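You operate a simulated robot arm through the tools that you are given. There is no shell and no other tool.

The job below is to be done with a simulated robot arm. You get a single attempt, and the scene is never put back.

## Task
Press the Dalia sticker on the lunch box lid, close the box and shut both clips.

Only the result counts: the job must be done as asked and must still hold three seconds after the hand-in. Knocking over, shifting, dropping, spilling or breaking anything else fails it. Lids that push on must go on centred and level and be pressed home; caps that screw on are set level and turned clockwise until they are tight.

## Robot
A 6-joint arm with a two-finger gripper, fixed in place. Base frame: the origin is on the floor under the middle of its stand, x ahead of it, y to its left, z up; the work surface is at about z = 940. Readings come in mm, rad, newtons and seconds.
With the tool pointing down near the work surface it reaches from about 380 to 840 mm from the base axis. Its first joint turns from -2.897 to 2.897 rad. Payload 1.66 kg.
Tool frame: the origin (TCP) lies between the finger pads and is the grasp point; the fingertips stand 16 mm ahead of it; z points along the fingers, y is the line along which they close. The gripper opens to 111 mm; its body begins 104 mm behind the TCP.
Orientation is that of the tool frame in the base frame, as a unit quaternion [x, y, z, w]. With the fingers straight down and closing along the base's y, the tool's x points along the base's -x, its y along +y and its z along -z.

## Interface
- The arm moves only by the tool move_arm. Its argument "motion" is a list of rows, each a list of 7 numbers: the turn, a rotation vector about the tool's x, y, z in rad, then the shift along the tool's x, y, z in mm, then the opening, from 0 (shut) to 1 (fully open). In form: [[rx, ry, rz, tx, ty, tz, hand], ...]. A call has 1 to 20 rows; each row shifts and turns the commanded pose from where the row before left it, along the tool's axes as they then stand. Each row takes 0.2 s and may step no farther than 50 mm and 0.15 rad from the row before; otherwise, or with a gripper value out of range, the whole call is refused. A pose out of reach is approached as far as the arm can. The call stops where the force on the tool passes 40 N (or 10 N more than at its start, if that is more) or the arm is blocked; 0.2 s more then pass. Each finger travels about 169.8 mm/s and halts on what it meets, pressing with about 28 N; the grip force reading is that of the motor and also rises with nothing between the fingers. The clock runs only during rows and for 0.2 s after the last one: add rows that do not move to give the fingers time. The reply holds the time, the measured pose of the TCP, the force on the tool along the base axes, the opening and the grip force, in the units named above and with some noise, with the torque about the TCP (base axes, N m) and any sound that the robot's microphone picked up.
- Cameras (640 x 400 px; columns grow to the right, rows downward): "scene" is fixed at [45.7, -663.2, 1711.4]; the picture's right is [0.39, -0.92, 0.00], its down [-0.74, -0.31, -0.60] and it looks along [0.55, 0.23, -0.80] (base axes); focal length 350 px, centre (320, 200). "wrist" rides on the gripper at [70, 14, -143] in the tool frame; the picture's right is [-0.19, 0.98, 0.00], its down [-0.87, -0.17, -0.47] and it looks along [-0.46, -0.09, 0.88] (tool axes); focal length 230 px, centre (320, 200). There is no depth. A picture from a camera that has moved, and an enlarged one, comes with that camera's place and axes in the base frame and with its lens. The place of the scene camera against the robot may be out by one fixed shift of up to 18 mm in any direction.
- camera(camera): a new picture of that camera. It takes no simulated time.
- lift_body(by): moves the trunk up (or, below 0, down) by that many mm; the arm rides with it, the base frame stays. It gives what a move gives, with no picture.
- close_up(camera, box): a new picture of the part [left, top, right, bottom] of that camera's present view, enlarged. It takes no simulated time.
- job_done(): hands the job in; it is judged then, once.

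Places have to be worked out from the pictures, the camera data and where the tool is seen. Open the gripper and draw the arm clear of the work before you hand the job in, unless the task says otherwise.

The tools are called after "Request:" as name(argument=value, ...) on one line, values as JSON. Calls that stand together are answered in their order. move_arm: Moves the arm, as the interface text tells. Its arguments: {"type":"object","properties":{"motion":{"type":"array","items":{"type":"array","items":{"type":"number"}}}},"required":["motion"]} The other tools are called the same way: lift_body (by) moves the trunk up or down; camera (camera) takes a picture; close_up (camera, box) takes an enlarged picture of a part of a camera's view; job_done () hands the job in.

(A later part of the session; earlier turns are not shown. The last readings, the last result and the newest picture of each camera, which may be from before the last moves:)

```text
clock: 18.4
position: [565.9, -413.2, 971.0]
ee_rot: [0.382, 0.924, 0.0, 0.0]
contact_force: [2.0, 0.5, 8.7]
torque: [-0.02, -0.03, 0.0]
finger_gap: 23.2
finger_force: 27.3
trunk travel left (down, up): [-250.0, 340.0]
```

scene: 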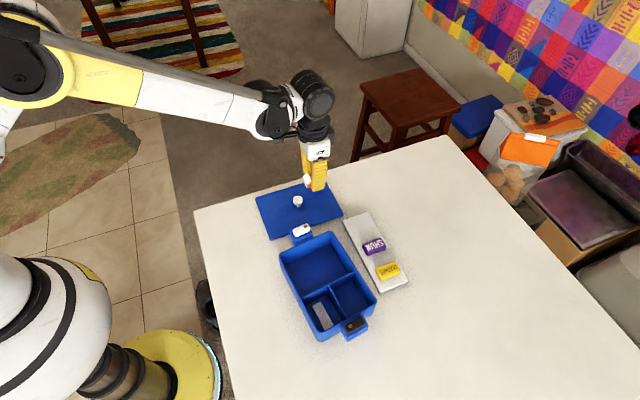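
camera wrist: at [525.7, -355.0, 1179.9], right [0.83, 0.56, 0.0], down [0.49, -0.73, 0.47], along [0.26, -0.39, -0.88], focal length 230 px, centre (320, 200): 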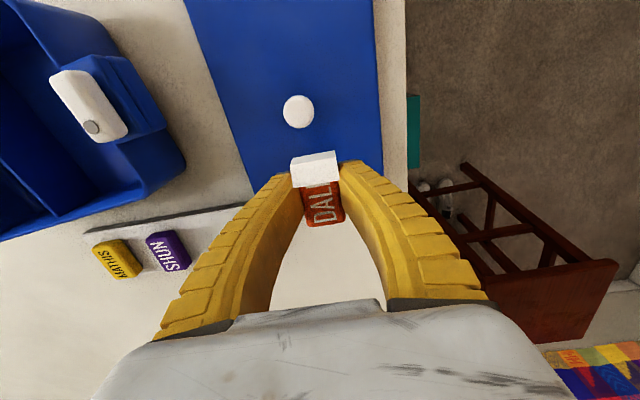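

Contact has been made, with 8.7 N upward and the gap spreading slightly. I'll press a bit more.

Request:
move_arm(motion=[[0, 0, 0, 0, 0, 1, 0.1], [0, 0, 0, 0, 0, 1, 0.1], [0, 0, 0, 0, 0, 0, 0.1], [0, 0, 0, 0, 0, 0, 0.1]])

Request:
close_up(camera="scene", box=[290, 165, 340, 205])

Request:
close_up(camera="wrist", box=[265, 140, 365, 230])

```text
clock: 19.4
position: [565.4, -414.9, 968.3]
ee_rot: [0.383, 0.924, 0.0, 0.001]
contact_force: [1.8, -3.1, 22.0]
torque: [-0.03, 0.02, 0.0]
finger_gap: 24.6
finger_force: 28.2
trunk travel left (down, up): [-250.0, 340.0]
```

```text
10.00 times, centred on (315, 185) of scene
camera zoom: at [45.7, -663.2, 1711.4], right [0.39, -0.92, 0.0], down [-0.74, -0.31, -0.6], along [0.55, 0.23, -0.8], focal length 3504 px, centre (370, 350)
```

zoom: 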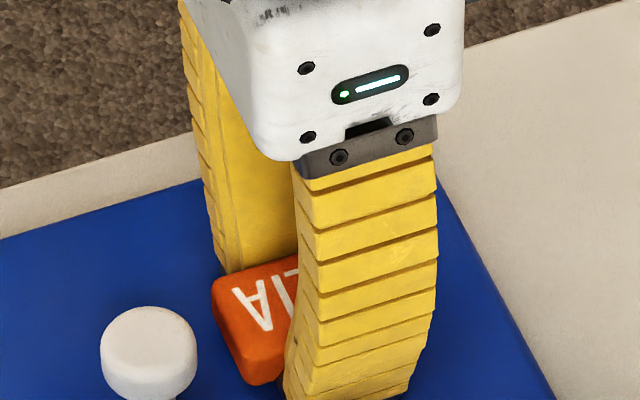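

```text
4.44 times, centred on (315, 185) of wrist
camera zoom: at [524.7, -354.5, 1113.3], right [0.83, 0.56, 0.0], down [0.49, -0.73, 0.47], along [0.27, -0.39, -0.88], focal length 1022 px, centre (342, 267)
```

zoom: 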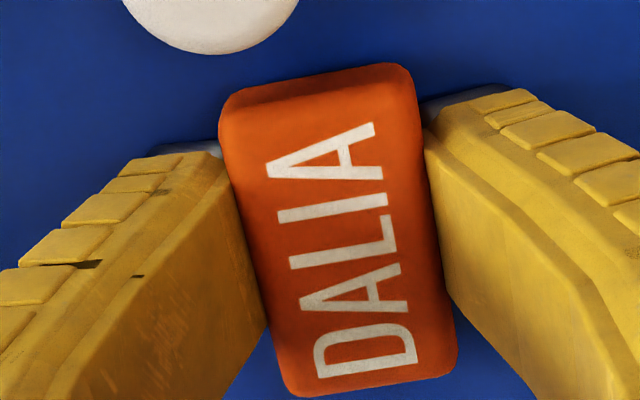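

The white wrap disappeared on pressing, so it was the liner, and Dalia now sits flat on the lid. I'll ease the pressure, open, and lift clear.

Request:
move_arm(motion=[[0, 0, 0, 0, 0, -1.5, 0.1], [0, 0, 0, 0, 0, 0, 0.25], [0, 0, 0, 0, 0, 0, 0.36], [0, 0, 0, 0, 0, 0, 0.36], [0, 0, 0, 0, 0, -15, 0.36], [0, 0, 0, 0, 0, -40, 0.36], [0, 0, 0, 0, 0, 0, 0.36]])

Request:
close_up(camera="scene", box=[250, 165, 350, 240])

Request:
close_up(camera="wrist", box=[180, 50, 420, 220])

```text
clock: 21.0
position: [566.7, -412.2, 1026.7]
ee_rot: [0.383, 0.924, 0.0, 0.0]
contact_force: [-1.0, 0.4, -1.1]
torque: [-0.01, -0.01, 0.01]
finger_gap: 42.5
finger_force: 1.3
trunk travel left (down, up): [-250.0, 340.0]
```

```text
5.33 times, centred on (300, 202) of scene
camera zoom: at [45.7, -663.2, 1711.4], right [0.39, -0.92, 0.0], down [-0.74, -0.31, -0.6], along [0.55, 0.23, -0.8], focal length 1869 px, centre (427, 187)
```

zoom: 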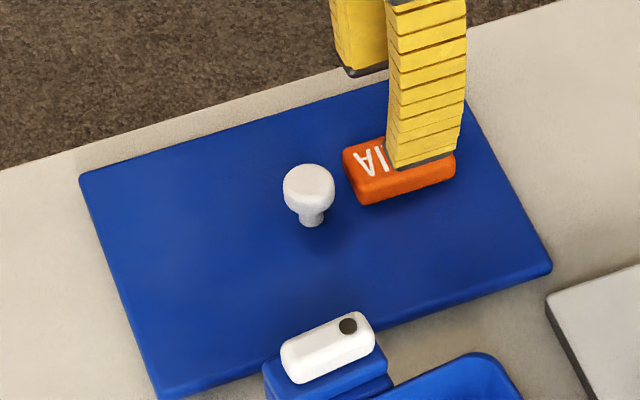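

```text
2.35 times, centred on (300, 135) of wrist
camera zoom: at [526.9, -354.7, 1169.4], right [0.83, 0.56, 0.0], down [0.49, -0.73, 0.47], along [0.26, -0.39, -0.88], focal length 541 px, centre (367, 353)
```

zoom: 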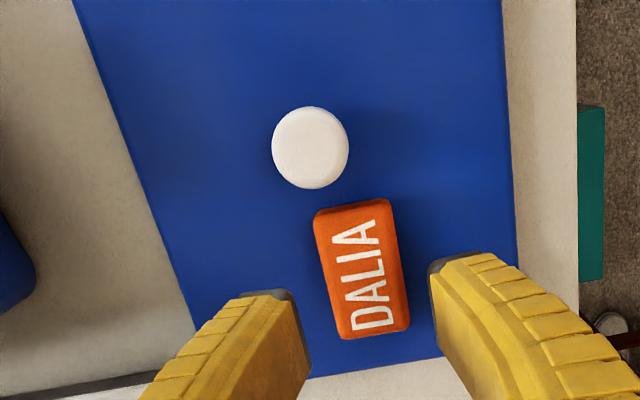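

The sticker is on flat and the lid hasn't moved. To be sure it's bonded, I'll close the fingers and press once straight down on its top.

Request:
move_arm(motion=[[0, 0, 0, 0, 0, 0, 0], [0, 0, 0, 0, 0, 0, 0], [0, 0, 0, 0, 0, 20, 0], [0, 0, 0, 0, 0, 12, 0], [0, 0, 0, 0, 0, 2, 0], [0, 0, 0, 0, 0, 0, 0]])

```text
clock: 22.4
position: [567.2, -413.3, 991.5]
ee_rot: [0.382, 0.924, 0.0, 0.0]
contact_force: [-0.3, -0.4, 0.7]
torque: [0.02, -0.02, -0.01]
finger_gap: 0.0
finger_force: 27.9
trunk travel left (down, up): [-250.0, 340.0]
```

Request:
move_arm(motion=[[0, 0, 0, 0, 0, 2, 0], [0, 0, 0, 0, 0, 2, 0], [0, 0, 0, 0, 0, 0, 0]])

```text
clock: 23.2
position: [566.3, -413.8, 987.1]
ee_rot: [0.382, 0.924, -0.001, 0.0]
contact_force: [-0.1, 0.6, 0.8]
torque: [0.0, -0.02, 0.0]
finger_gap: 0.1
finger_force: 27.9
trunk travel left (down, up): [-250.0, 340.0]
```

There's still no contact at z≈987, so I'll continue down in 1.5 mm steps.

Request:
move_arm(motion=[[0, 0, 0, 0, 0, 1.5, 0], [0, 0, 0, 0, 0, 1.5, 0], [0, 0, 0, 0, 0, 0, 0]])

```text
clock: 24.0
position: [565.8, -414.7, 984.5]
ee_rot: [0.382, 0.924, 0.0, 0.0]
contact_force: [1.4, -0.7, 9.7]
torque: [-0.02, -0.02, 0.0]
finger_gap: 6.1
finger_force: 28.3
trunk travel left (down, up): [-250.0, 340.0]
```

Request:
move_arm(motion=[[0, 0, 0, 0, 0, 1, 0], [0, 0, 0, 0, 0, 0.7, 0], [0, 0, 0, 0, 0, 0, 0], [0, 0, 0, 0, 0, 0, 0]])

```text
clock: 25.0
position: [565.8, -413.5, 983.5]
ee_rot: [0.383, 0.924, 0.0, 0.001]
contact_force: [-0.4, -0.1, 16.0]
torque: [0.0, -0.03, 0.0]
finger_gap: 6.0
finger_force: 28.1
trunk travel left (down, up): [-250.0, 340.0]
```

I pressed Dalia with 16 N and the lid didn't move. Now I'll lift away and get a well-centred view of the box for the lid alignment.

Request:
move_arm(motion=[[0, 0, 0, 0, 0, -20, 0], [0, 0, 0, 0, 0, -50, 0.3], [0, 0, 0, 25.2, -27.8, -25.6, 1], [0, 0, 0, 25.2, -27.8, -25.6, 1], [0, 0, 0, 25.2, -27.8, -25.6, 1], [0, 0, 0, 25.2, -27.8, -25.6, 1], [0, 0, 0, 25.2, -27.8, -25.6, 1], [0, 0, 0, 25.2, -27.8, -25.6, 1], [0, 0, 0, 25.2, -27.8, -25.6, 1], [0, 0, 0, 25.2, -27.8, -25.6, 1], [0, 0, 0, 0, 0, 0, 1], [0, 0, 0, 0, 0, 0, 1]])

Request:
camera(camera="wrist")

Request:
camera(camera="scene")

```text
clock: 27.6
position: [266.2, -428.7, 1257.0]
ee_rot: [0.383, 0.924, 0.001, 0.001]
contact_force: [0.2, 0.3, 0.1]
torque: [-0.01, 0.01, 0.02]
finger_gap: 110.9
finger_force: 0.1
trunk travel left (down, up): [-250.0, 340.0]
```

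```text
taken
camera wrist: at [226.2, -369.5, 1400.5], right [0.83, 0.56, 0.0], down [0.49, -0.73, 0.47], along [0.26, -0.39, -0.88], focal length 230 px, centre (320, 200)
```

wrist: 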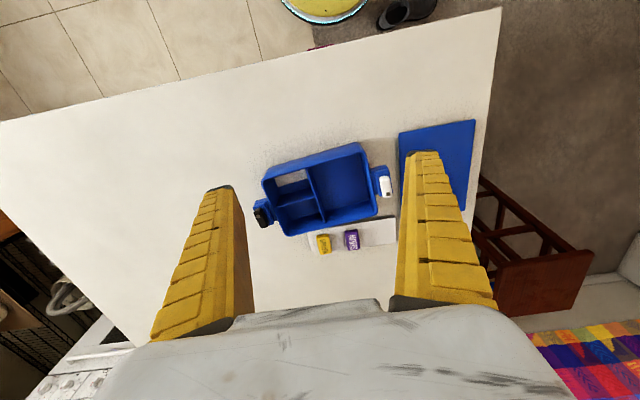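

```text
taken
```

scene: 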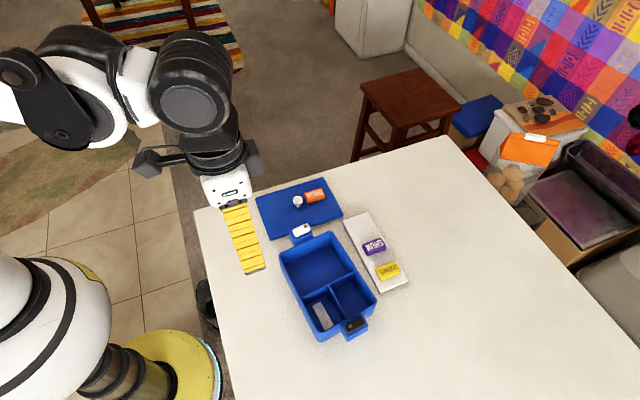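

Request:
close_up(camera="wrist", box=[245, 135, 405, 245])

Request:
close_up(camera="scene", box=[270, 220, 390, 350])

Request:
close_up(camera="scene", box=[245, 165, 355, 250])

```text
3.64 times, centred on (325, 190) of wrist
camera zoom: at [226.2, -369.5, 1400.5], right [0.83, 0.56, 0.0], down [0.49, -0.73, 0.47], along [0.26, -0.39, -0.88], focal length 837 px, centre (302, 236)
```

zoom: 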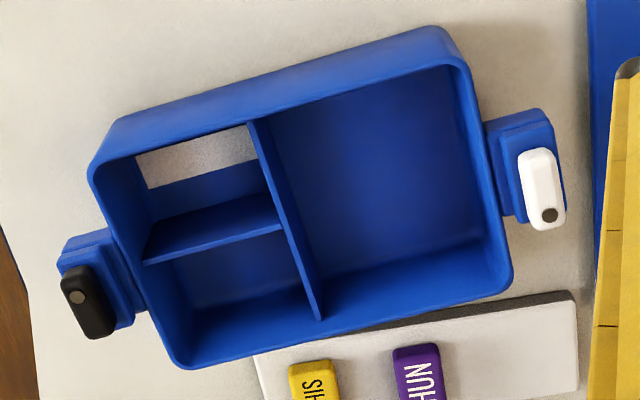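

```text
3.08 times, centred on (330, 285) of scene
camera zoom: at [45.7, -663.2, 1711.4], right [0.39, -0.92, 0.0], down [-0.74, -0.31, -0.6], along [0.55, 0.23, -0.8], focal length 1078 px, centre (289, -62)
```

zoom: 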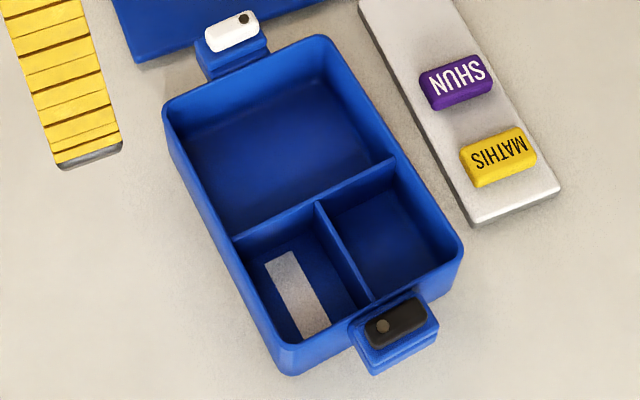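

```text
4.71 times, centred on (300, 208) of scene
camera zoom: at [45.7, -663.2, 1711.4], right [0.39, -0.92, 0.0], down [-0.74, -0.31, -0.6], along [0.55, 0.23, -0.8], focal length 1649 px, centre (414, 165)
```

zoom: 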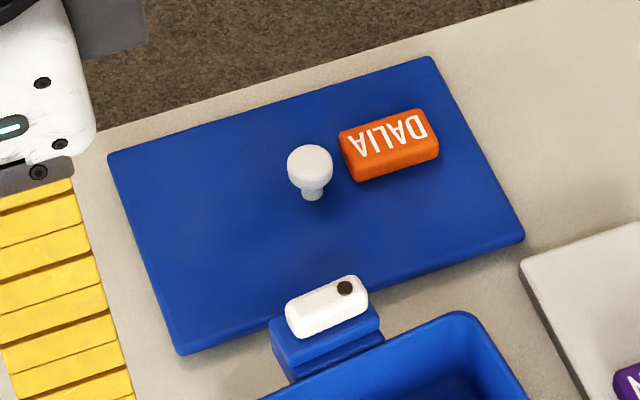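

A good central view of the box. I'll zoom in on each rim corner to fix its centre and angle accurately.

Request:
close_up(camera="wrist", box=[345, 140, 385, 165])

Request:
close_up(camera="wrist", box=[350, 200, 390, 225])

Request:
close_up(camera="wrist", box=[260, 220, 300, 245])

Request:
close_up(camera="wrist", box=[250, 160, 290, 185])

```text
16.00 times, centred on (365, 152) of wrist
camera zoom: at [226.2, -369.5, 1400.5], right [0.83, 0.56, 0.0], down [0.49, -0.73, 0.47], along [0.26, -0.39, -0.88], focal length 3681 px, centre (-400, 960)
```

zoom: 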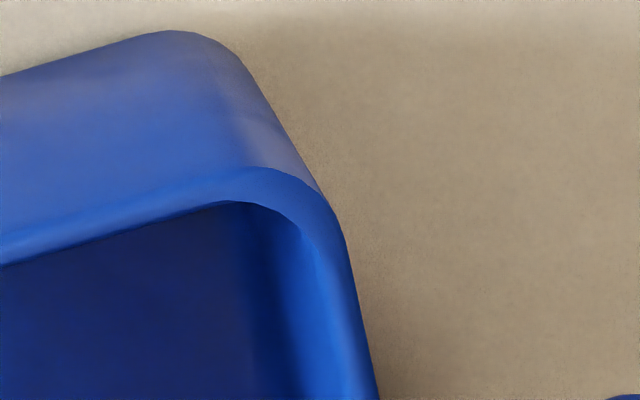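

```text
16.00 times, centred on (370, 212) of wrist
camera zoom: at [226.2, -369.5, 1400.5], right [0.83, 0.56, 0.0], down [0.49, -0.73, 0.47], along [0.26, -0.39, -0.88], focal length 3681 px, centre (-480, 0)
```

zoom: 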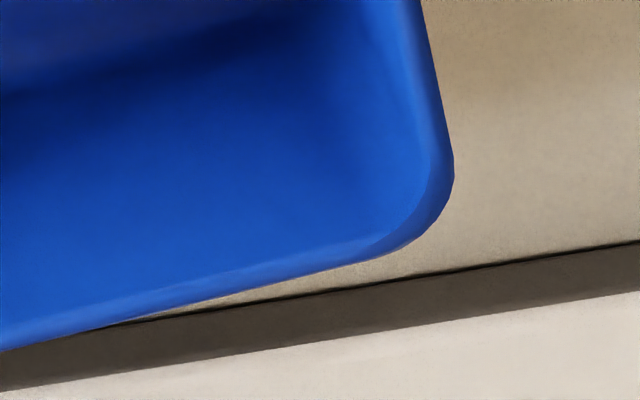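

```text
16.00 times, centred on (280, 232) of wrist
camera zoom: at [226.2, -369.5, 1400.5], right [0.83, 0.56, 0.0], down [0.49, -0.73, 0.47], along [0.26, -0.39, -0.88], focal length 3681 px, centre (960, -320)
```

zoom: 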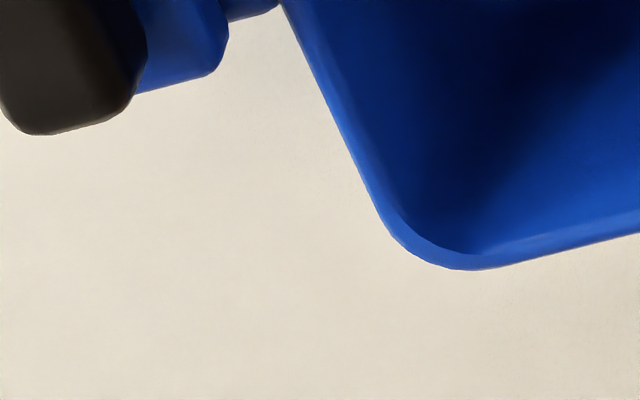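

```text
16.00 times, centred on (270, 172) of wrist
camera zoom: at [226.2, -369.5, 1400.5], right [0.83, 0.56, 0.0], down [0.49, -0.73, 0.47], along [0.26, -0.39, -0.88], focal length 3681 px, centre (1120, 640)
```

zoom: 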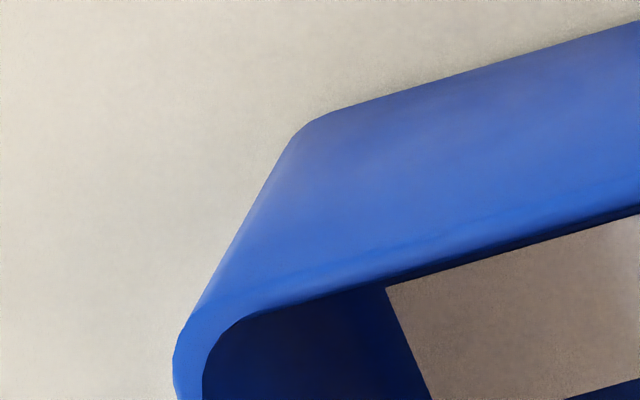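

The measurements agree: box centre about (342.5,-537.3), long axis at 51.0°, rim z≈1009, outline 199×139 to match the lid. The knob is at (524,-385.7) with the lid's long axis at about -45.4°. I'll move above the knob now.

Request:
move_arm(motion=[[0, 0, 0, -19, 26.4, 20, 0.8], [0, 0, 0, -19, 26.4, 20, 0.6], [0, 0, 0, -19, 26.4, 25, 0.45], [0, 0, 0, -19, 26.4, 25, 0.45], [0, 0, 0, -19, 26.4, 30, 0.45], [0, 0, 0, -19, 26.4, 30, 0.45], [0, 0, 0, -19, 26.4, 33, 0.45], [0, 0, 0, -19.3, 26.1, 33, 0.45], [0, 0, 0, 0, 0, 0, 0.45], [0, 0, 0, 0, 0, 0, 0.45]])

Request:
camera(camera="wrist")

Request:
close_up(camera="wrist", box=[230, 100, 410, 215])

Request:
close_up(camera="scene", box=[250, 140, 350, 240])

```text
clock: 29.8
position: [524.7, -390.0, 1038.6]
ee_rot: [0.383, 0.924, 0.0, 0.0]
contact_force: [0.3, -0.3, 0.2]
torque: [0.02, -0.02, -0.01]
finger_gap: 52.4
finger_force: 1.7
trunk travel left (down, up): [-250.0, 340.0]
```

```text
taken
camera wrist: at [483.9, -330.8, 1182.4], right [0.83, 0.56, 0.0], down [0.49, -0.73, 0.47], along [0.26, -0.39, -0.88], focal length 230 px, centre (320, 200)
```

wrist: 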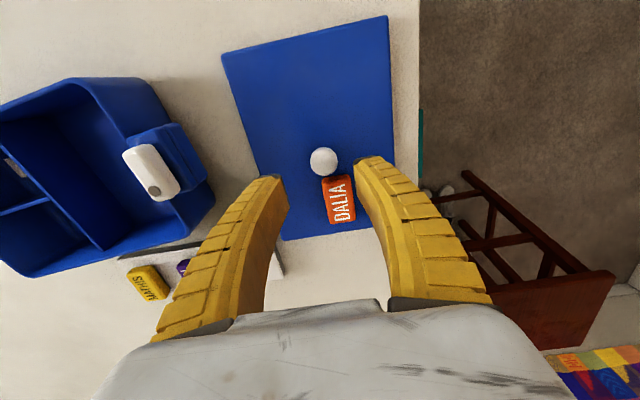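

```text
3.48 times, centred on (320, 158) of wrist
camera zoom: at [483.9, -330.8, 1182.4], right [0.83, 0.56, 0.0], down [0.49, -0.73, 0.47], along [0.26, -0.39, -0.88], focal length 800 px, centre (320, 348)
```

zoom: 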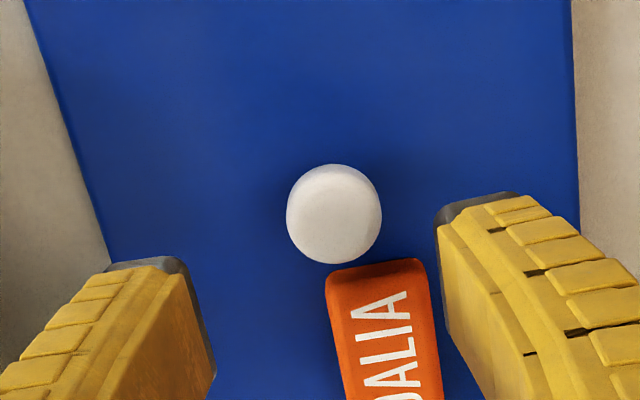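

```text
4.00 times, centred on (300, 190) of scene
camera zoom: at [45.7, -663.2, 1711.4], right [0.39, -0.92, 0.0], down [-0.74, -0.31, -0.6], along [0.55, 0.23, -0.8], focal length 1402 px, centre (400, 240)
```

zoom: 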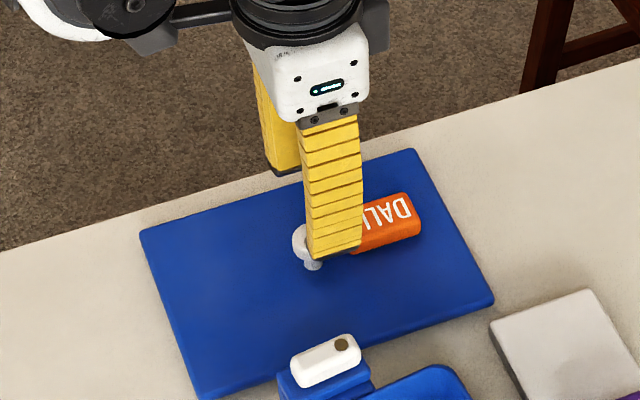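

The knob sits about (+2,+4.6) mm off in the tool frame, so I'll correct by that amount and re-check before descending.

Request:
move_arm(motion=[[0, 0, 0, 2, 4.5, 0, 0.45], [0, 0, 0, 0, 0, 20, 0.45], [0, 0, 0, 0, 0, 0, 0.45], [0, 0, 0, 0, 0, 0, 0.45]])

Request:
close_up(camera="wrist", box=[230, 100, 410, 215])

```text
clock: 30.8
position: [524.5, -384.3, 1019.5]
ee_rot: [0.383, 0.924, 0.001, 0.0]
contact_force: [-0.6, 0.2, 0.4]
torque: [-0.01, 0.04, 0.01]
finger_gap: 52.0
finger_force: 1.4
trunk travel left (down, up): [-250.0, 340.0]
```

```text
3.48 times, centred on (320, 158) of wrist
camera zoom: at [484.5, -325.3, 1163.8], right [0.83, 0.56, 0.0], down [0.49, -0.73, 0.47], along [0.26, -0.39, -0.88], focal length 800 px, centre (320, 348)
```

zoom: 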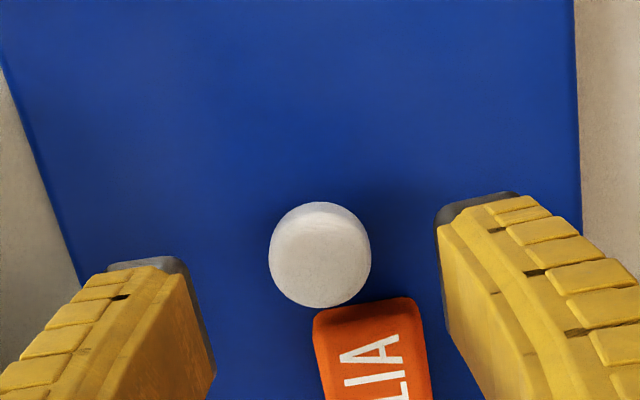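

The knob is now within about 1 mm of centre. I'll descend to z≈976 and close on the knob.

Request:
move_arm(motion=[[0, 0, 0, -1, 0, 25, 0.45], [0, 0, 0, 0, 0, 12, 0.45], [0, 0, 0, 0, 0, 6, 0.45], [0, 0, 0, 0, 0, 0, 0.45], [0, 0, 0, 0, 0, 0, 0.3], [0, 0, 0, 0, 0, 0, 0.15], [0, 0, 0, 0, 0, 0, 0.05], [0, 0, 0, 0, 0, 0, 0.05]])

Request:
close_up(camera="wrist", box=[230, 100, 410, 215])

Request:
close_up(camera="scene", box=[250, 150, 350, 240])

```text
clock: 32.6
position: [526.2, -383.5, 978.7]
ee_rot: [0.383, 0.924, 0.0, -0.001]
contact_force: [-1.1, 0.1, -0.9]
torque: [0.0, -0.01, -0.02]
finger_gap: 17.5
finger_force: 28.0
trunk travel left (down, up): [-250.0, 340.0]
```

```text
3.48 times, centred on (320, 158) of wrist
camera zoom: at [485.4, -325.0, 1121.8], right [0.83, 0.56, 0.0], down [0.49, -0.73, 0.47], along [0.26, -0.39, -0.88], focal length 800 px, centre (320, 348)
```

zoom: 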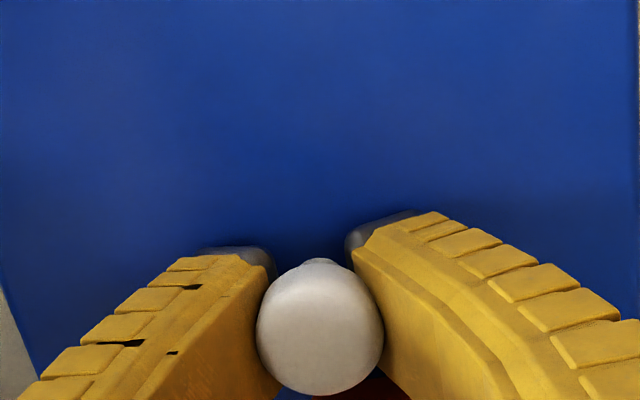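

```text
4.44 times, centred on (300, 195) of scene
camera zoom: at [45.7, -663.2, 1711.4], right [0.39, -0.92, 0.0], down [-0.74, -0.31, -0.6], along [0.55, 0.23, -0.8], focal length 1558 px, centre (409, 222)
```

zoom: 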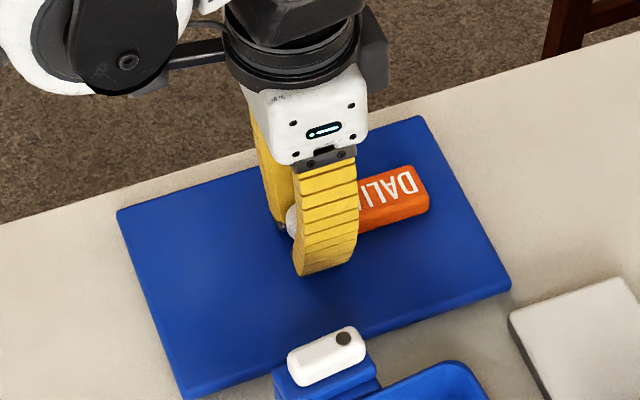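

The grip holds the knob with the tips under its head. I'll lift a little and check the lid hangs level.

Request:
move_arm(motion=[[0, 0, 0, 0, 0, -10, 0.05], [0, 0, 0, 0, 0, -20, 0.05], [0, 0, 0, 0, 0, -30, 0.05], [0, 0, 0, 0, 0, 0, 0.05], [0, 0, 0, 0, 0, 0, 0.05]])

Request:
camera(camera="wrist")

Request:
close_up(camera="scene", box=[230, 110, 370, 250])

```text
clock: 33.8
position: [525.1, -381.8, 1038.9]
ee_rot: [0.383, 0.924, 0.0, 0.001]
contact_force: [-0.6, 0.0, -0.7]
torque: [0.03, 0.01, 0.02]
finger_gap: 17.3
finger_force: 28.0
trunk travel left (down, up): [-250.0, 340.0]
```

```text
taken
camera wrist: at [484.9, -323.3, 1182.8], right [0.83, 0.56, 0.0], down [0.49, -0.73, 0.47], along [0.26, -0.39, -0.88], focal length 230 px, centre (320, 200)
```

wrist: 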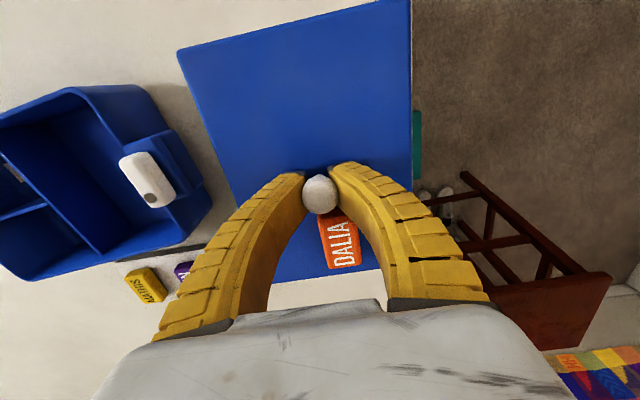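

```text
2.86 times, centred on (300, 180) of scene
camera zoom: at [45.7, -663.2, 1711.4], right [0.39, -0.92, 0.0], down [-0.74, -0.31, -0.6], along [0.55, 0.23, -0.8], focal length 1001 px, centre (377, 257)
```

zoom: 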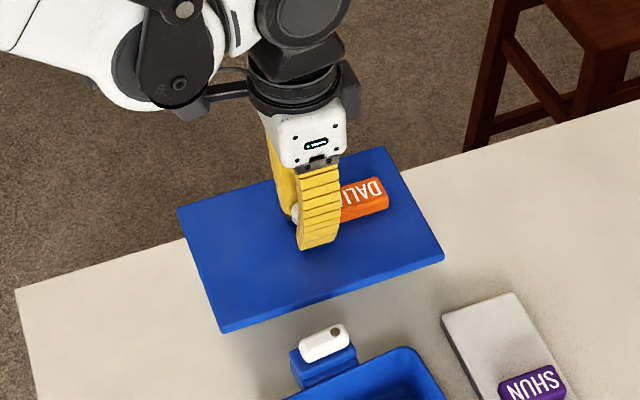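

The lid came up. I'll check for tilt with sharper views of its corners.

Request:
close_up(camera="scene", box=[280, 150, 320, 175])

Request:
close_up(camera="scene", box=[240, 170, 280, 195])

Request:
close_up(camera="scene", box=[250, 210, 290, 235])

Request:
close_up(camera="scene", box=[310, 185, 350, 210])

Request:
close_up(camera="scene", box=[300, 140, 340, 165])

```text
16.00 times, centred on (300, 162) of scene
camera zoom: at [45.7, -663.2, 1711.4], right [0.39, -0.92, 0.0], down [-0.74, -0.31, -0.6], along [0.55, 0.23, -0.8], focal length 5607 px, centre (640, 800)
```

zoom: 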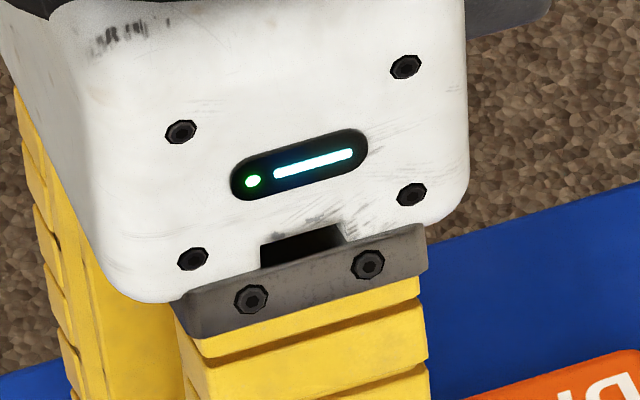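

```text
16.00 times, centred on (260, 182) of scene
camera zoom: at [45.7, -663.2, 1711.4], right [0.39, -0.92, 0.0], down [-0.74, -0.31, -0.6], along [0.55, 0.23, -0.8], focal length 5607 px, centre (1280, 480)
```

zoom: 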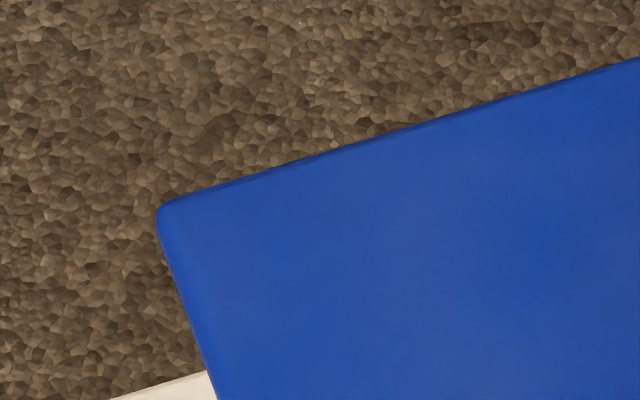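

```text
16.00 times, centred on (270, 222) of scene
camera zoom: at [45.7, -663.2, 1711.4], right [0.39, -0.92, 0.0], down [-0.74, -0.31, -0.6], along [0.55, 0.23, -0.8], focal length 5607 px, centre (1120, -160)
```

zoom: 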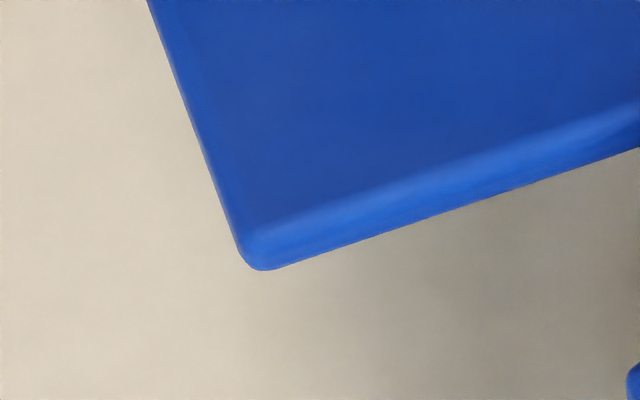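

```text
16.00 times, centred on (330, 198) of scene
camera zoom: at [45.7, -663.2, 1711.4], right [0.39, -0.92, 0.0], down [-0.74, -0.31, -0.6], along [0.55, 0.23, -0.8], focal length 5607 px, centre (160, 240)
```

zoom: 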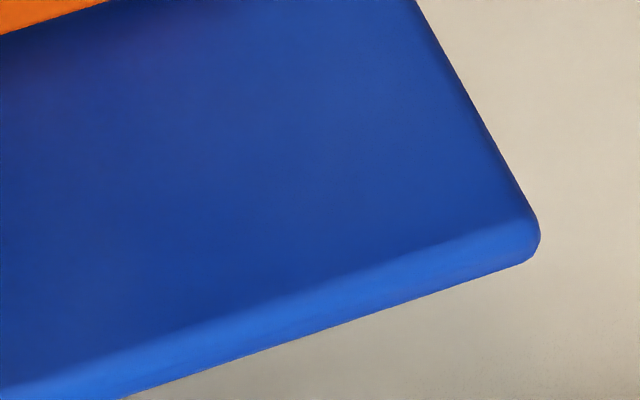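

```text
16.00 times, centred on (320, 152) of scene
camera zoom: at [45.7, -663.2, 1711.4], right [0.39, -0.92, 0.0], down [-0.74, -0.31, -0.6], along [0.55, 0.23, -0.8], focal length 5607 px, centre (320, 960)
```

zoom: 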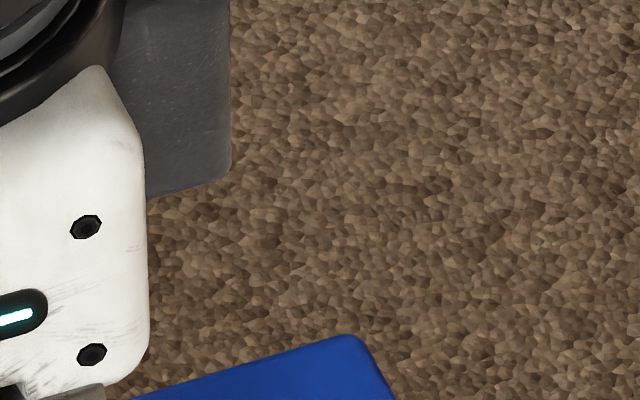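

I'll compare the wrist view now with the same view taken while the lid was still on the table. Any lid tilt relative to the gripper would show as a shift.

Request:
close_up(camera="wrist", box=[230, 100, 410, 215])

Request:
close_up(camera="wrist", box=[160, 0, 440, 175])

```text
3.48 times, centred on (320, 158) of wrist
camera zoom: at [484.9, -323.3, 1182.8], right [0.83, 0.56, 0.0], down [0.49, -0.73, 0.47], along [0.26, -0.39, -0.88], focal length 800 px, centre (320, 348)
```

zoom: 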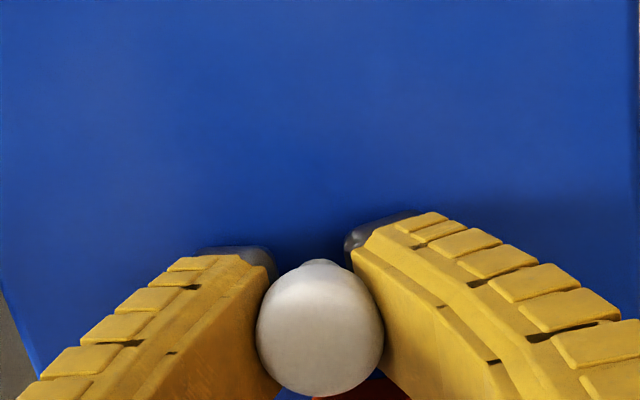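

```text
2.29 times, centred on (300, 88) of wrist
camera zoom: at [484.9, -323.3, 1182.8], right [0.83, 0.56, 0.0], down [0.49, -0.73, 0.47], along [0.26, -0.39, -0.88], focal length 526 px, centre (366, 457)
```

zoom: 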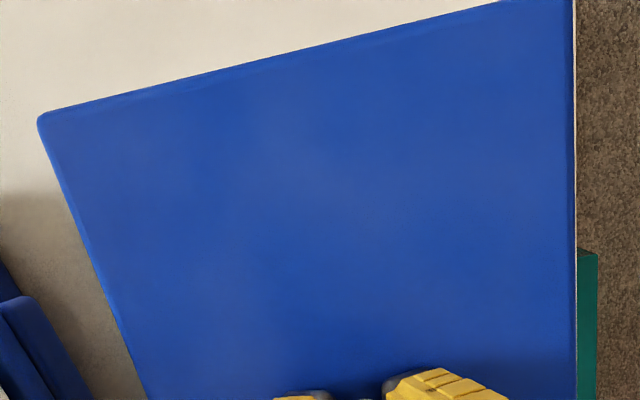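

The view is identical to before, so the lid is level in the grip and its long axis lines up with tool x. I'll raise it clear of the clips and carry it over the box.

Request:
move_arm(motion=[[0, 0, 0, 0, 0, -30, 0.05], [0, 0, 0, 0, 0, -40, 0.05], [0, 0, 0, 0, 0, -20, 0.05], [0, 0, 0, 3.3, -30, 0, 0.05], [0, 0, 0, 3.3, -35, 0, 0.05], [0, 0, 0, 3.3, -35, 0, 0.05], [0, 0, 0, 3.3, -35, 0, 0.05], [0, 0, 0, 3.3, -35, 0, 0.05], [0, 0, 0, 3.2, -35, 0, 0.05], [0, 0, 0, 0, -31.9, 0, 0.05], [0, 0, 0, 0, 0, 0, 0.05], [0, 0, 0, 0, 0, 0, 0.05]])

Request:
camera(camera="wrist")

Request:
camera(camera="scene")

```text
clock: 36.4
position: [343.8, -538.0, 1128.6]
ee_rot: [0.382, 0.924, 0.001, 0.0]
contact_force: [-0.1, 0.1, -0.8]
torque: [0.01, -0.03, 0.02]
finger_gap: 17.1
finger_force: 28.0
trunk travel left (down, up): [-250.0, 340.0]
```

```text
taken
camera wrist: at [303.6, -478.8, 1271.3], right [0.83, 0.56, 0.0], down [0.49, -0.73, 0.47], along [0.26, -0.39, -0.88], focal length 230 px, centre (320, 200)
```

wrist: 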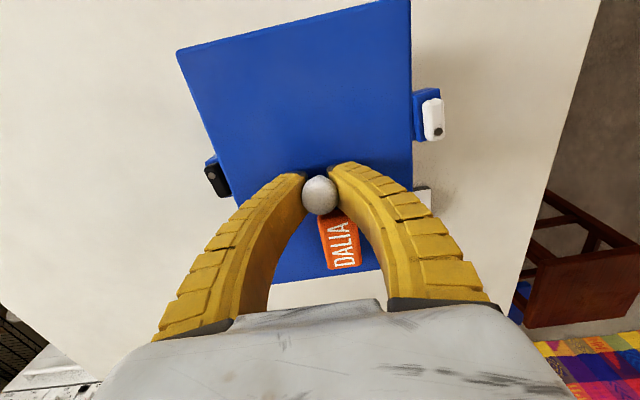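

```text
taken
```

scene: 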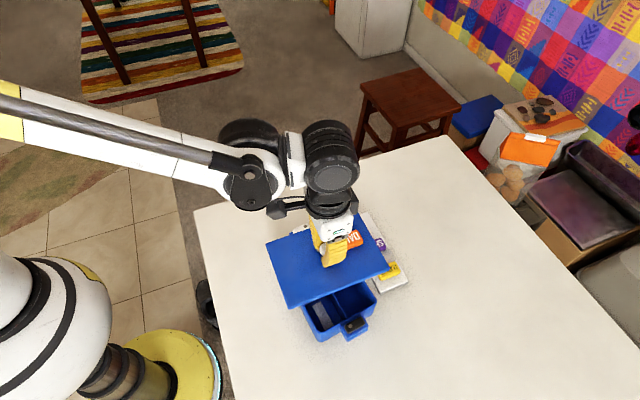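

The lid is over the box and both pins are visible. Next I'll rotate the lid +96° so its long axis lines up with the box.

Request:
move_arm(motion=[[0, 0, -0.12, 0, 0, 0, 0.05], [0, 0, -0.12, 0, 0, 0, 0.05], [0, 0, -0.12, 0, 0, 0, 0.05], [0, 0, -0.12, 0, 0, 0, 0.05], [0, 0, -0.12, 0, 0, 0, 0.05], [0, 0, -0.12, 0, 0, 0, 0.05], [0, 0, -0.12, 0, 0, 0, 0.05], [0, 0, -0.12, 0, 0, 0, 0.05], [0, 0, -0.12, 0, 0, 0, 0.05], [0, 0, -0.12, 0, 0, 0, 0.05], [0, 0, -0.12, 0, 0, 0, 0.05], [0, 0, -0.12, 0, 0, 0, 0.05], [0, 0, -0.12, 0, 0, 0, 0.05], [0, 0, -0.1155, 0, 0, 0, 0.05], [0, 0, 0, 0, 0, 0, 0.05], [0, 0, 0, 0, 0, 0, 0.05]])

Request:
camera(camera="wrist")

Request:
camera(camera="scene")

```text
clock: 39.8
position: [344.6, -536.4, 1128.2]
ee_rot: [-0.432, 0.902, 0.0, 0.0]
contact_force: [0.6, 0.0, -1.3]
torque: [-0.01, 0.0, -0.03]
finger_gap: 16.9
finger_force: 27.8
trunk travel left (down, up): [-250.0, 340.0]
```

```text
taken
camera wrist: at [289.8, -582.8, 1271.6], right [-0.64, 0.76, 0.0], down [0.67, 0.57, 0.47], along [0.36, 0.3, -0.88], focal length 230 px, centre (320, 200)
```

wrist: 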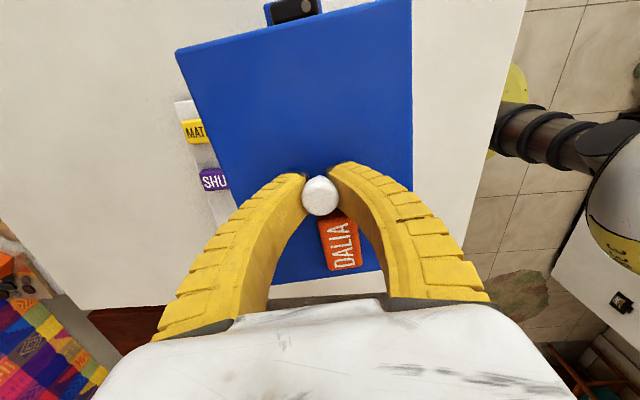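

```text
taken
```

scene: 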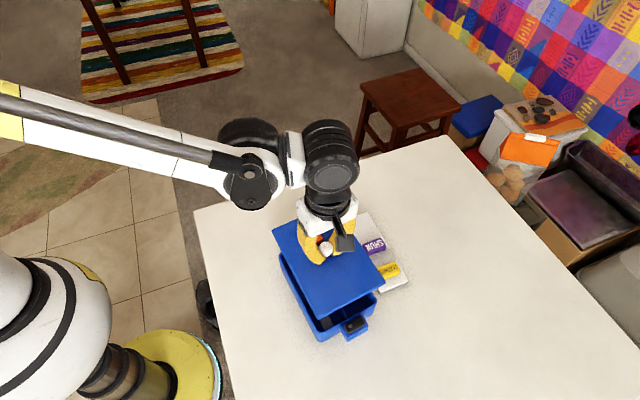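

I'll zoom in on the black clip and the lid edges to measure the lid's offset from the box in the tool frame.

Request:
close_up(camera="wrist", box=[250, 0, 330, 50])

Request:
close_up(camera="wrist", box=[160, 0, 440, 175])

Request:
close_up(camera="scene", box=[260, 210, 400, 350])

```text
8.00 times, centred on (290, 25) of wrist
camera zoom: at [289.8, -582.8, 1271.6], right [-0.64, 0.76, 0.0], down [0.67, 0.57, 0.47], along [0.36, 0.3, -0.88], focal length 1841 px, centre (560, 1600)
```

zoom: 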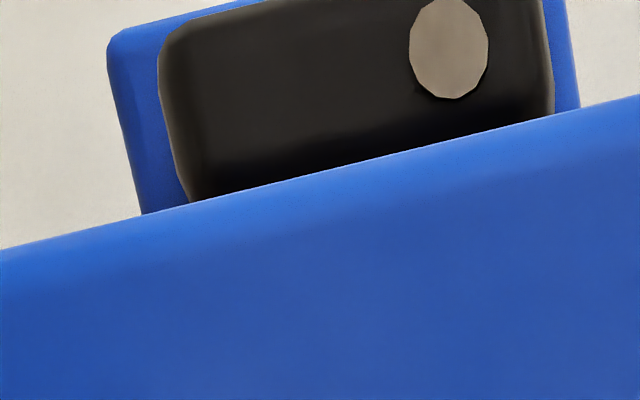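

```text
2.29 times, centred on (300, 88) of wrist
camera zoom: at [289.8, -582.8, 1271.6], right [-0.64, 0.76, 0.0], down [0.67, 0.57, 0.47], along [0.36, 0.3, -0.88], focal length 526 px, centre (366, 457)
```

zoom: 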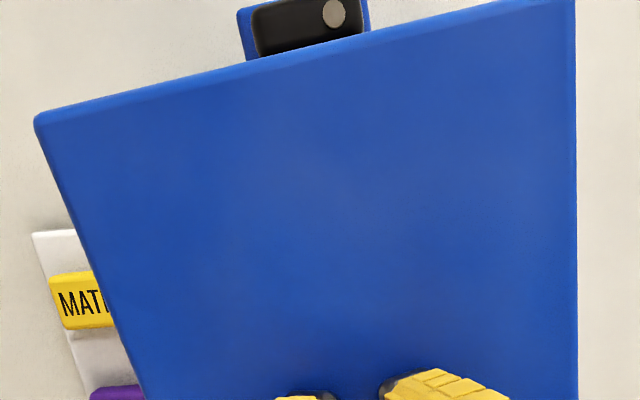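

```text
2.86 times, centred on (330, 280) of scene
camera zoom: at [45.7, -663.2, 1711.4], right [0.39, -0.92, 0.0], down [-0.74, -0.31, -0.6], along [0.55, 0.23, -0.8], focal length 1001 px, centre (291, -29)
```

zoom: 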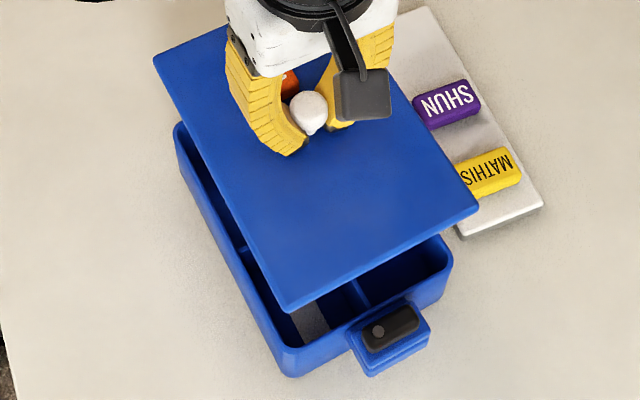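

I'll view the sticker-end edge of the lid between the fingers, to fix the lid's centre in the tool frame.

Request:
close_up(camera="wrist", box=[250, 200, 400, 300])

Request:
move_arm(motion=[[0, 0, 0, 0, 0, 0, 0.05]])

```text
4.00 times, centred on (325, 250) of wrist
camera zoom: at [289.8, -582.8, 1271.6], right [-0.64, 0.76, 0.0], down [0.67, 0.57, 0.47], along [0.36, 0.3, -0.88], focal length 920 px, centre (300, 0)
```

zoom: 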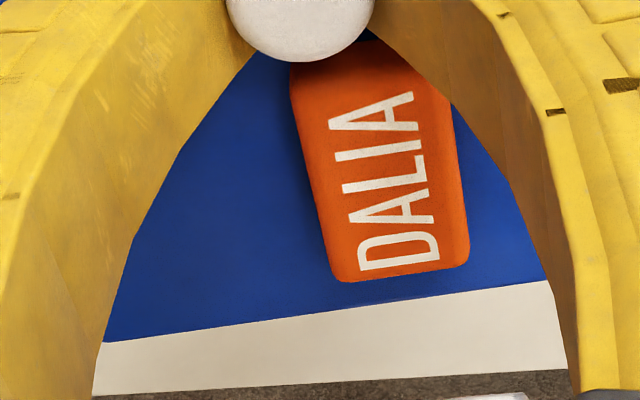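

```text
clock: 40.2
position: [344.6, -536.7, 1128.2]
ee_rot: [-0.43, 0.903, 0.0, 0.001]
contact_force: [-0.2, -0.2, -1.0]
torque: [-0.01, -0.01, -0.02]
finger_gap: 16.8
finger_force: 28.2
trunk travel left (down, up): [-250.0, 340.0]
```

Lid centre sits at about tool (-0.3,+0.5), and the box centre at about tool (+2.4,+1.0). I'll shift the lid by (+2.6,+0.5) and lower it to just above the rim for a check.

Request:
move_arm(motion=[[0, 0, 0, 2.6, 0.5, 20, 0.05], [0, 0, 0, 0, 0, 25, 0.05], [0, 0, 0, 0, 0, 20, 0.05], [0, 0, 0, 0, 0, 0, 0.05], [0, 0, 0, 0, 0, 0, 0.05]])

Request:
close_up(camera="wrist", box=[160, 0, 440, 175])

Request:
close_up(camera="scene", box=[260, 210, 400, 350])

Request:
close_up(camera="wrist", box=[250, 0, 330, 50])

```text
clock: 41.4
position: [344.6, -539.1, 1063.3]
ee_rot: [-0.43, 0.903, 0.001, 0.0]
contact_force: [0.5, 0.0, -1.6]
torque: [-0.02, -0.01, 0.04]
finger_gap: 16.9
finger_force: 27.9
trunk travel left (down, up): [-250.0, 340.0]
```

```text
2.29 times, centred on (300, 88) of wrist
camera zoom: at [287.9, -585.1, 1206.5], right [-0.64, 0.77, 0.0], down [0.67, 0.57, 0.47], along [0.36, 0.3, -0.88], focal length 526 px, centre (366, 457)
```

zoom: 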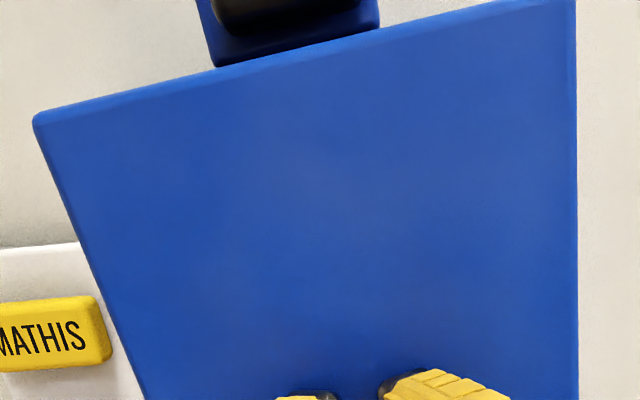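

```text
2.86 times, centred on (330, 280) of scene
camera zoom: at [45.7, -663.2, 1711.4], right [0.39, -0.92, 0.0], down [-0.74, -0.31, -0.6], along [0.55, 0.23, -0.8], focal length 1001 px, centre (291, -29)
```

zoom: 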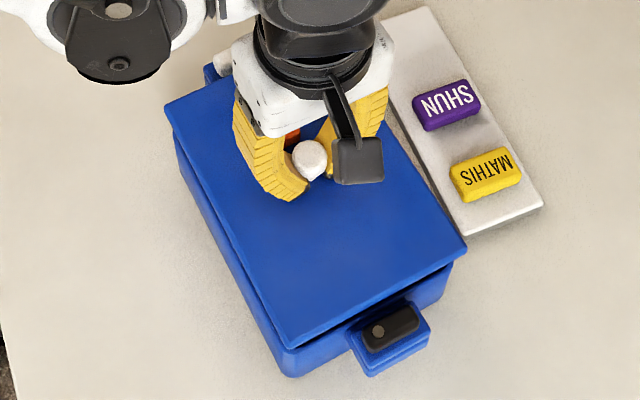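

```text
8.00 times, centred on (290, 25) of wrist
camera zoom: at [287.9, -585.1, 1206.5], right [-0.64, 0.77, 0.0], down [0.67, 0.57, 0.47], along [0.36, 0.3, -0.88], focal length 1841 px, centre (560, 1600)
```

zoom: 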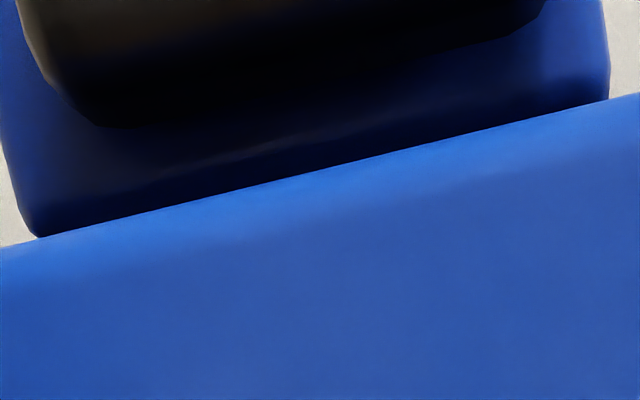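

I'm hovering just above the rim. I'll lower another 12 mm without contact and re-measure, since parallax is smaller there.

Request:
move_arm(motion=[[0, 0, 0, 0, 0, 7, 0.05], [0, 0, 0, 0, 0, 5, 0.05], [0, 0, 0, 0, 0, 0, 0.05], [0, 0, 0, 0, 0, 0, 0.05]])

Request:
close_up(camera="scene", box=[270, 220, 390, 345])

Request:
close_up(camera="scene", box=[340, 280, 388, 310])

Request:
close_up(camera="scene", box=[290, 310, 338, 340])

Request:
close_up(camera="scene", box=[262, 235, 310, 265])

```text
clock: 42.4
position: [343.4, -537.7, 1050.4]
ee_rot: [-0.431, 0.902, -0.001, 0.0]
contact_force: [-0.1, -0.5, -0.5]
torque: [0.02, -0.01, -0.01]
finger_gap: 11.6
finger_force: 28.0
trunk travel left (down, up): [-250.0, 340.0]
```

```text
3.20 times, centred on (330, 282) of scene
camera zoom: at [45.7, -663.2, 1711.4], right [0.39, -0.92, 0.0], down [-0.74, -0.31, -0.6], along [0.55, 0.23, -0.8], focal length 1121 px, centre (288, -64)
```

zoom: 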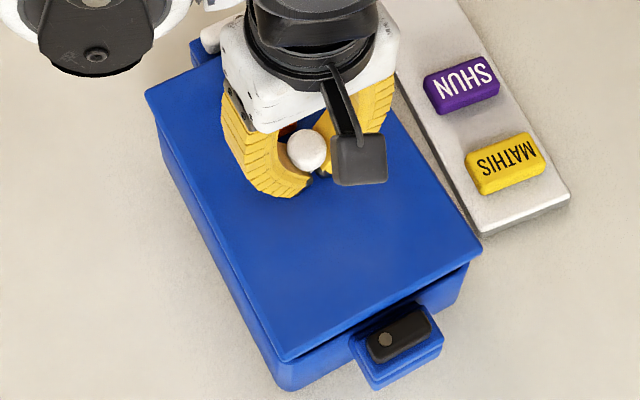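

```text
13.33 times, centred on (364, 295) of scene
camera zoom: at [45.7, -663.2, 1711.4], right [0.39, -0.92, 0.0], down [-0.74, -0.31, -0.6], along [0.55, 0.23, -0.8], focal length 4673 px, centre (-267, -1067)
```

zoom: 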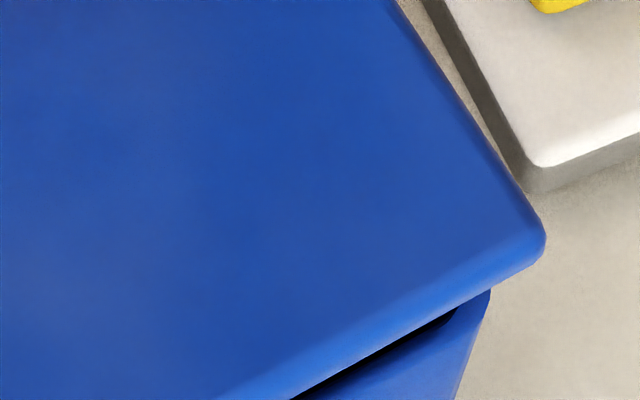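

```text
13.33 times, centred on (314, 325) of scene
camera zoom: at [45.7, -663.2, 1711.4], right [0.39, -0.92, 0.0], down [-0.74, -0.31, -0.6], along [0.55, 0.23, -0.8], focal length 4673 px, centre (400, -1467)
```

zoom: 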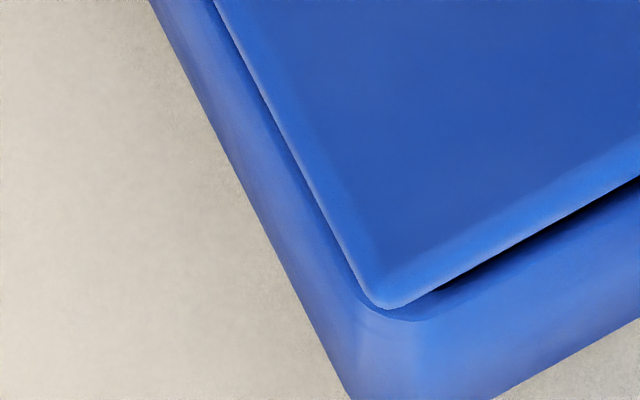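

```text
13.33 times, centred on (286, 250) of scene
camera zoom: at [45.7, -663.2, 1711.4], right [0.39, -0.92, 0.0], down [-0.74, -0.31, -0.6], along [0.55, 0.23, -0.8], focal length 4673 px, centre (773, -467)
```

zoom: 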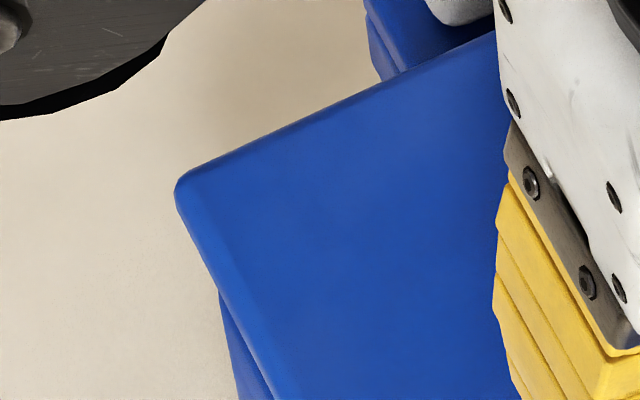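

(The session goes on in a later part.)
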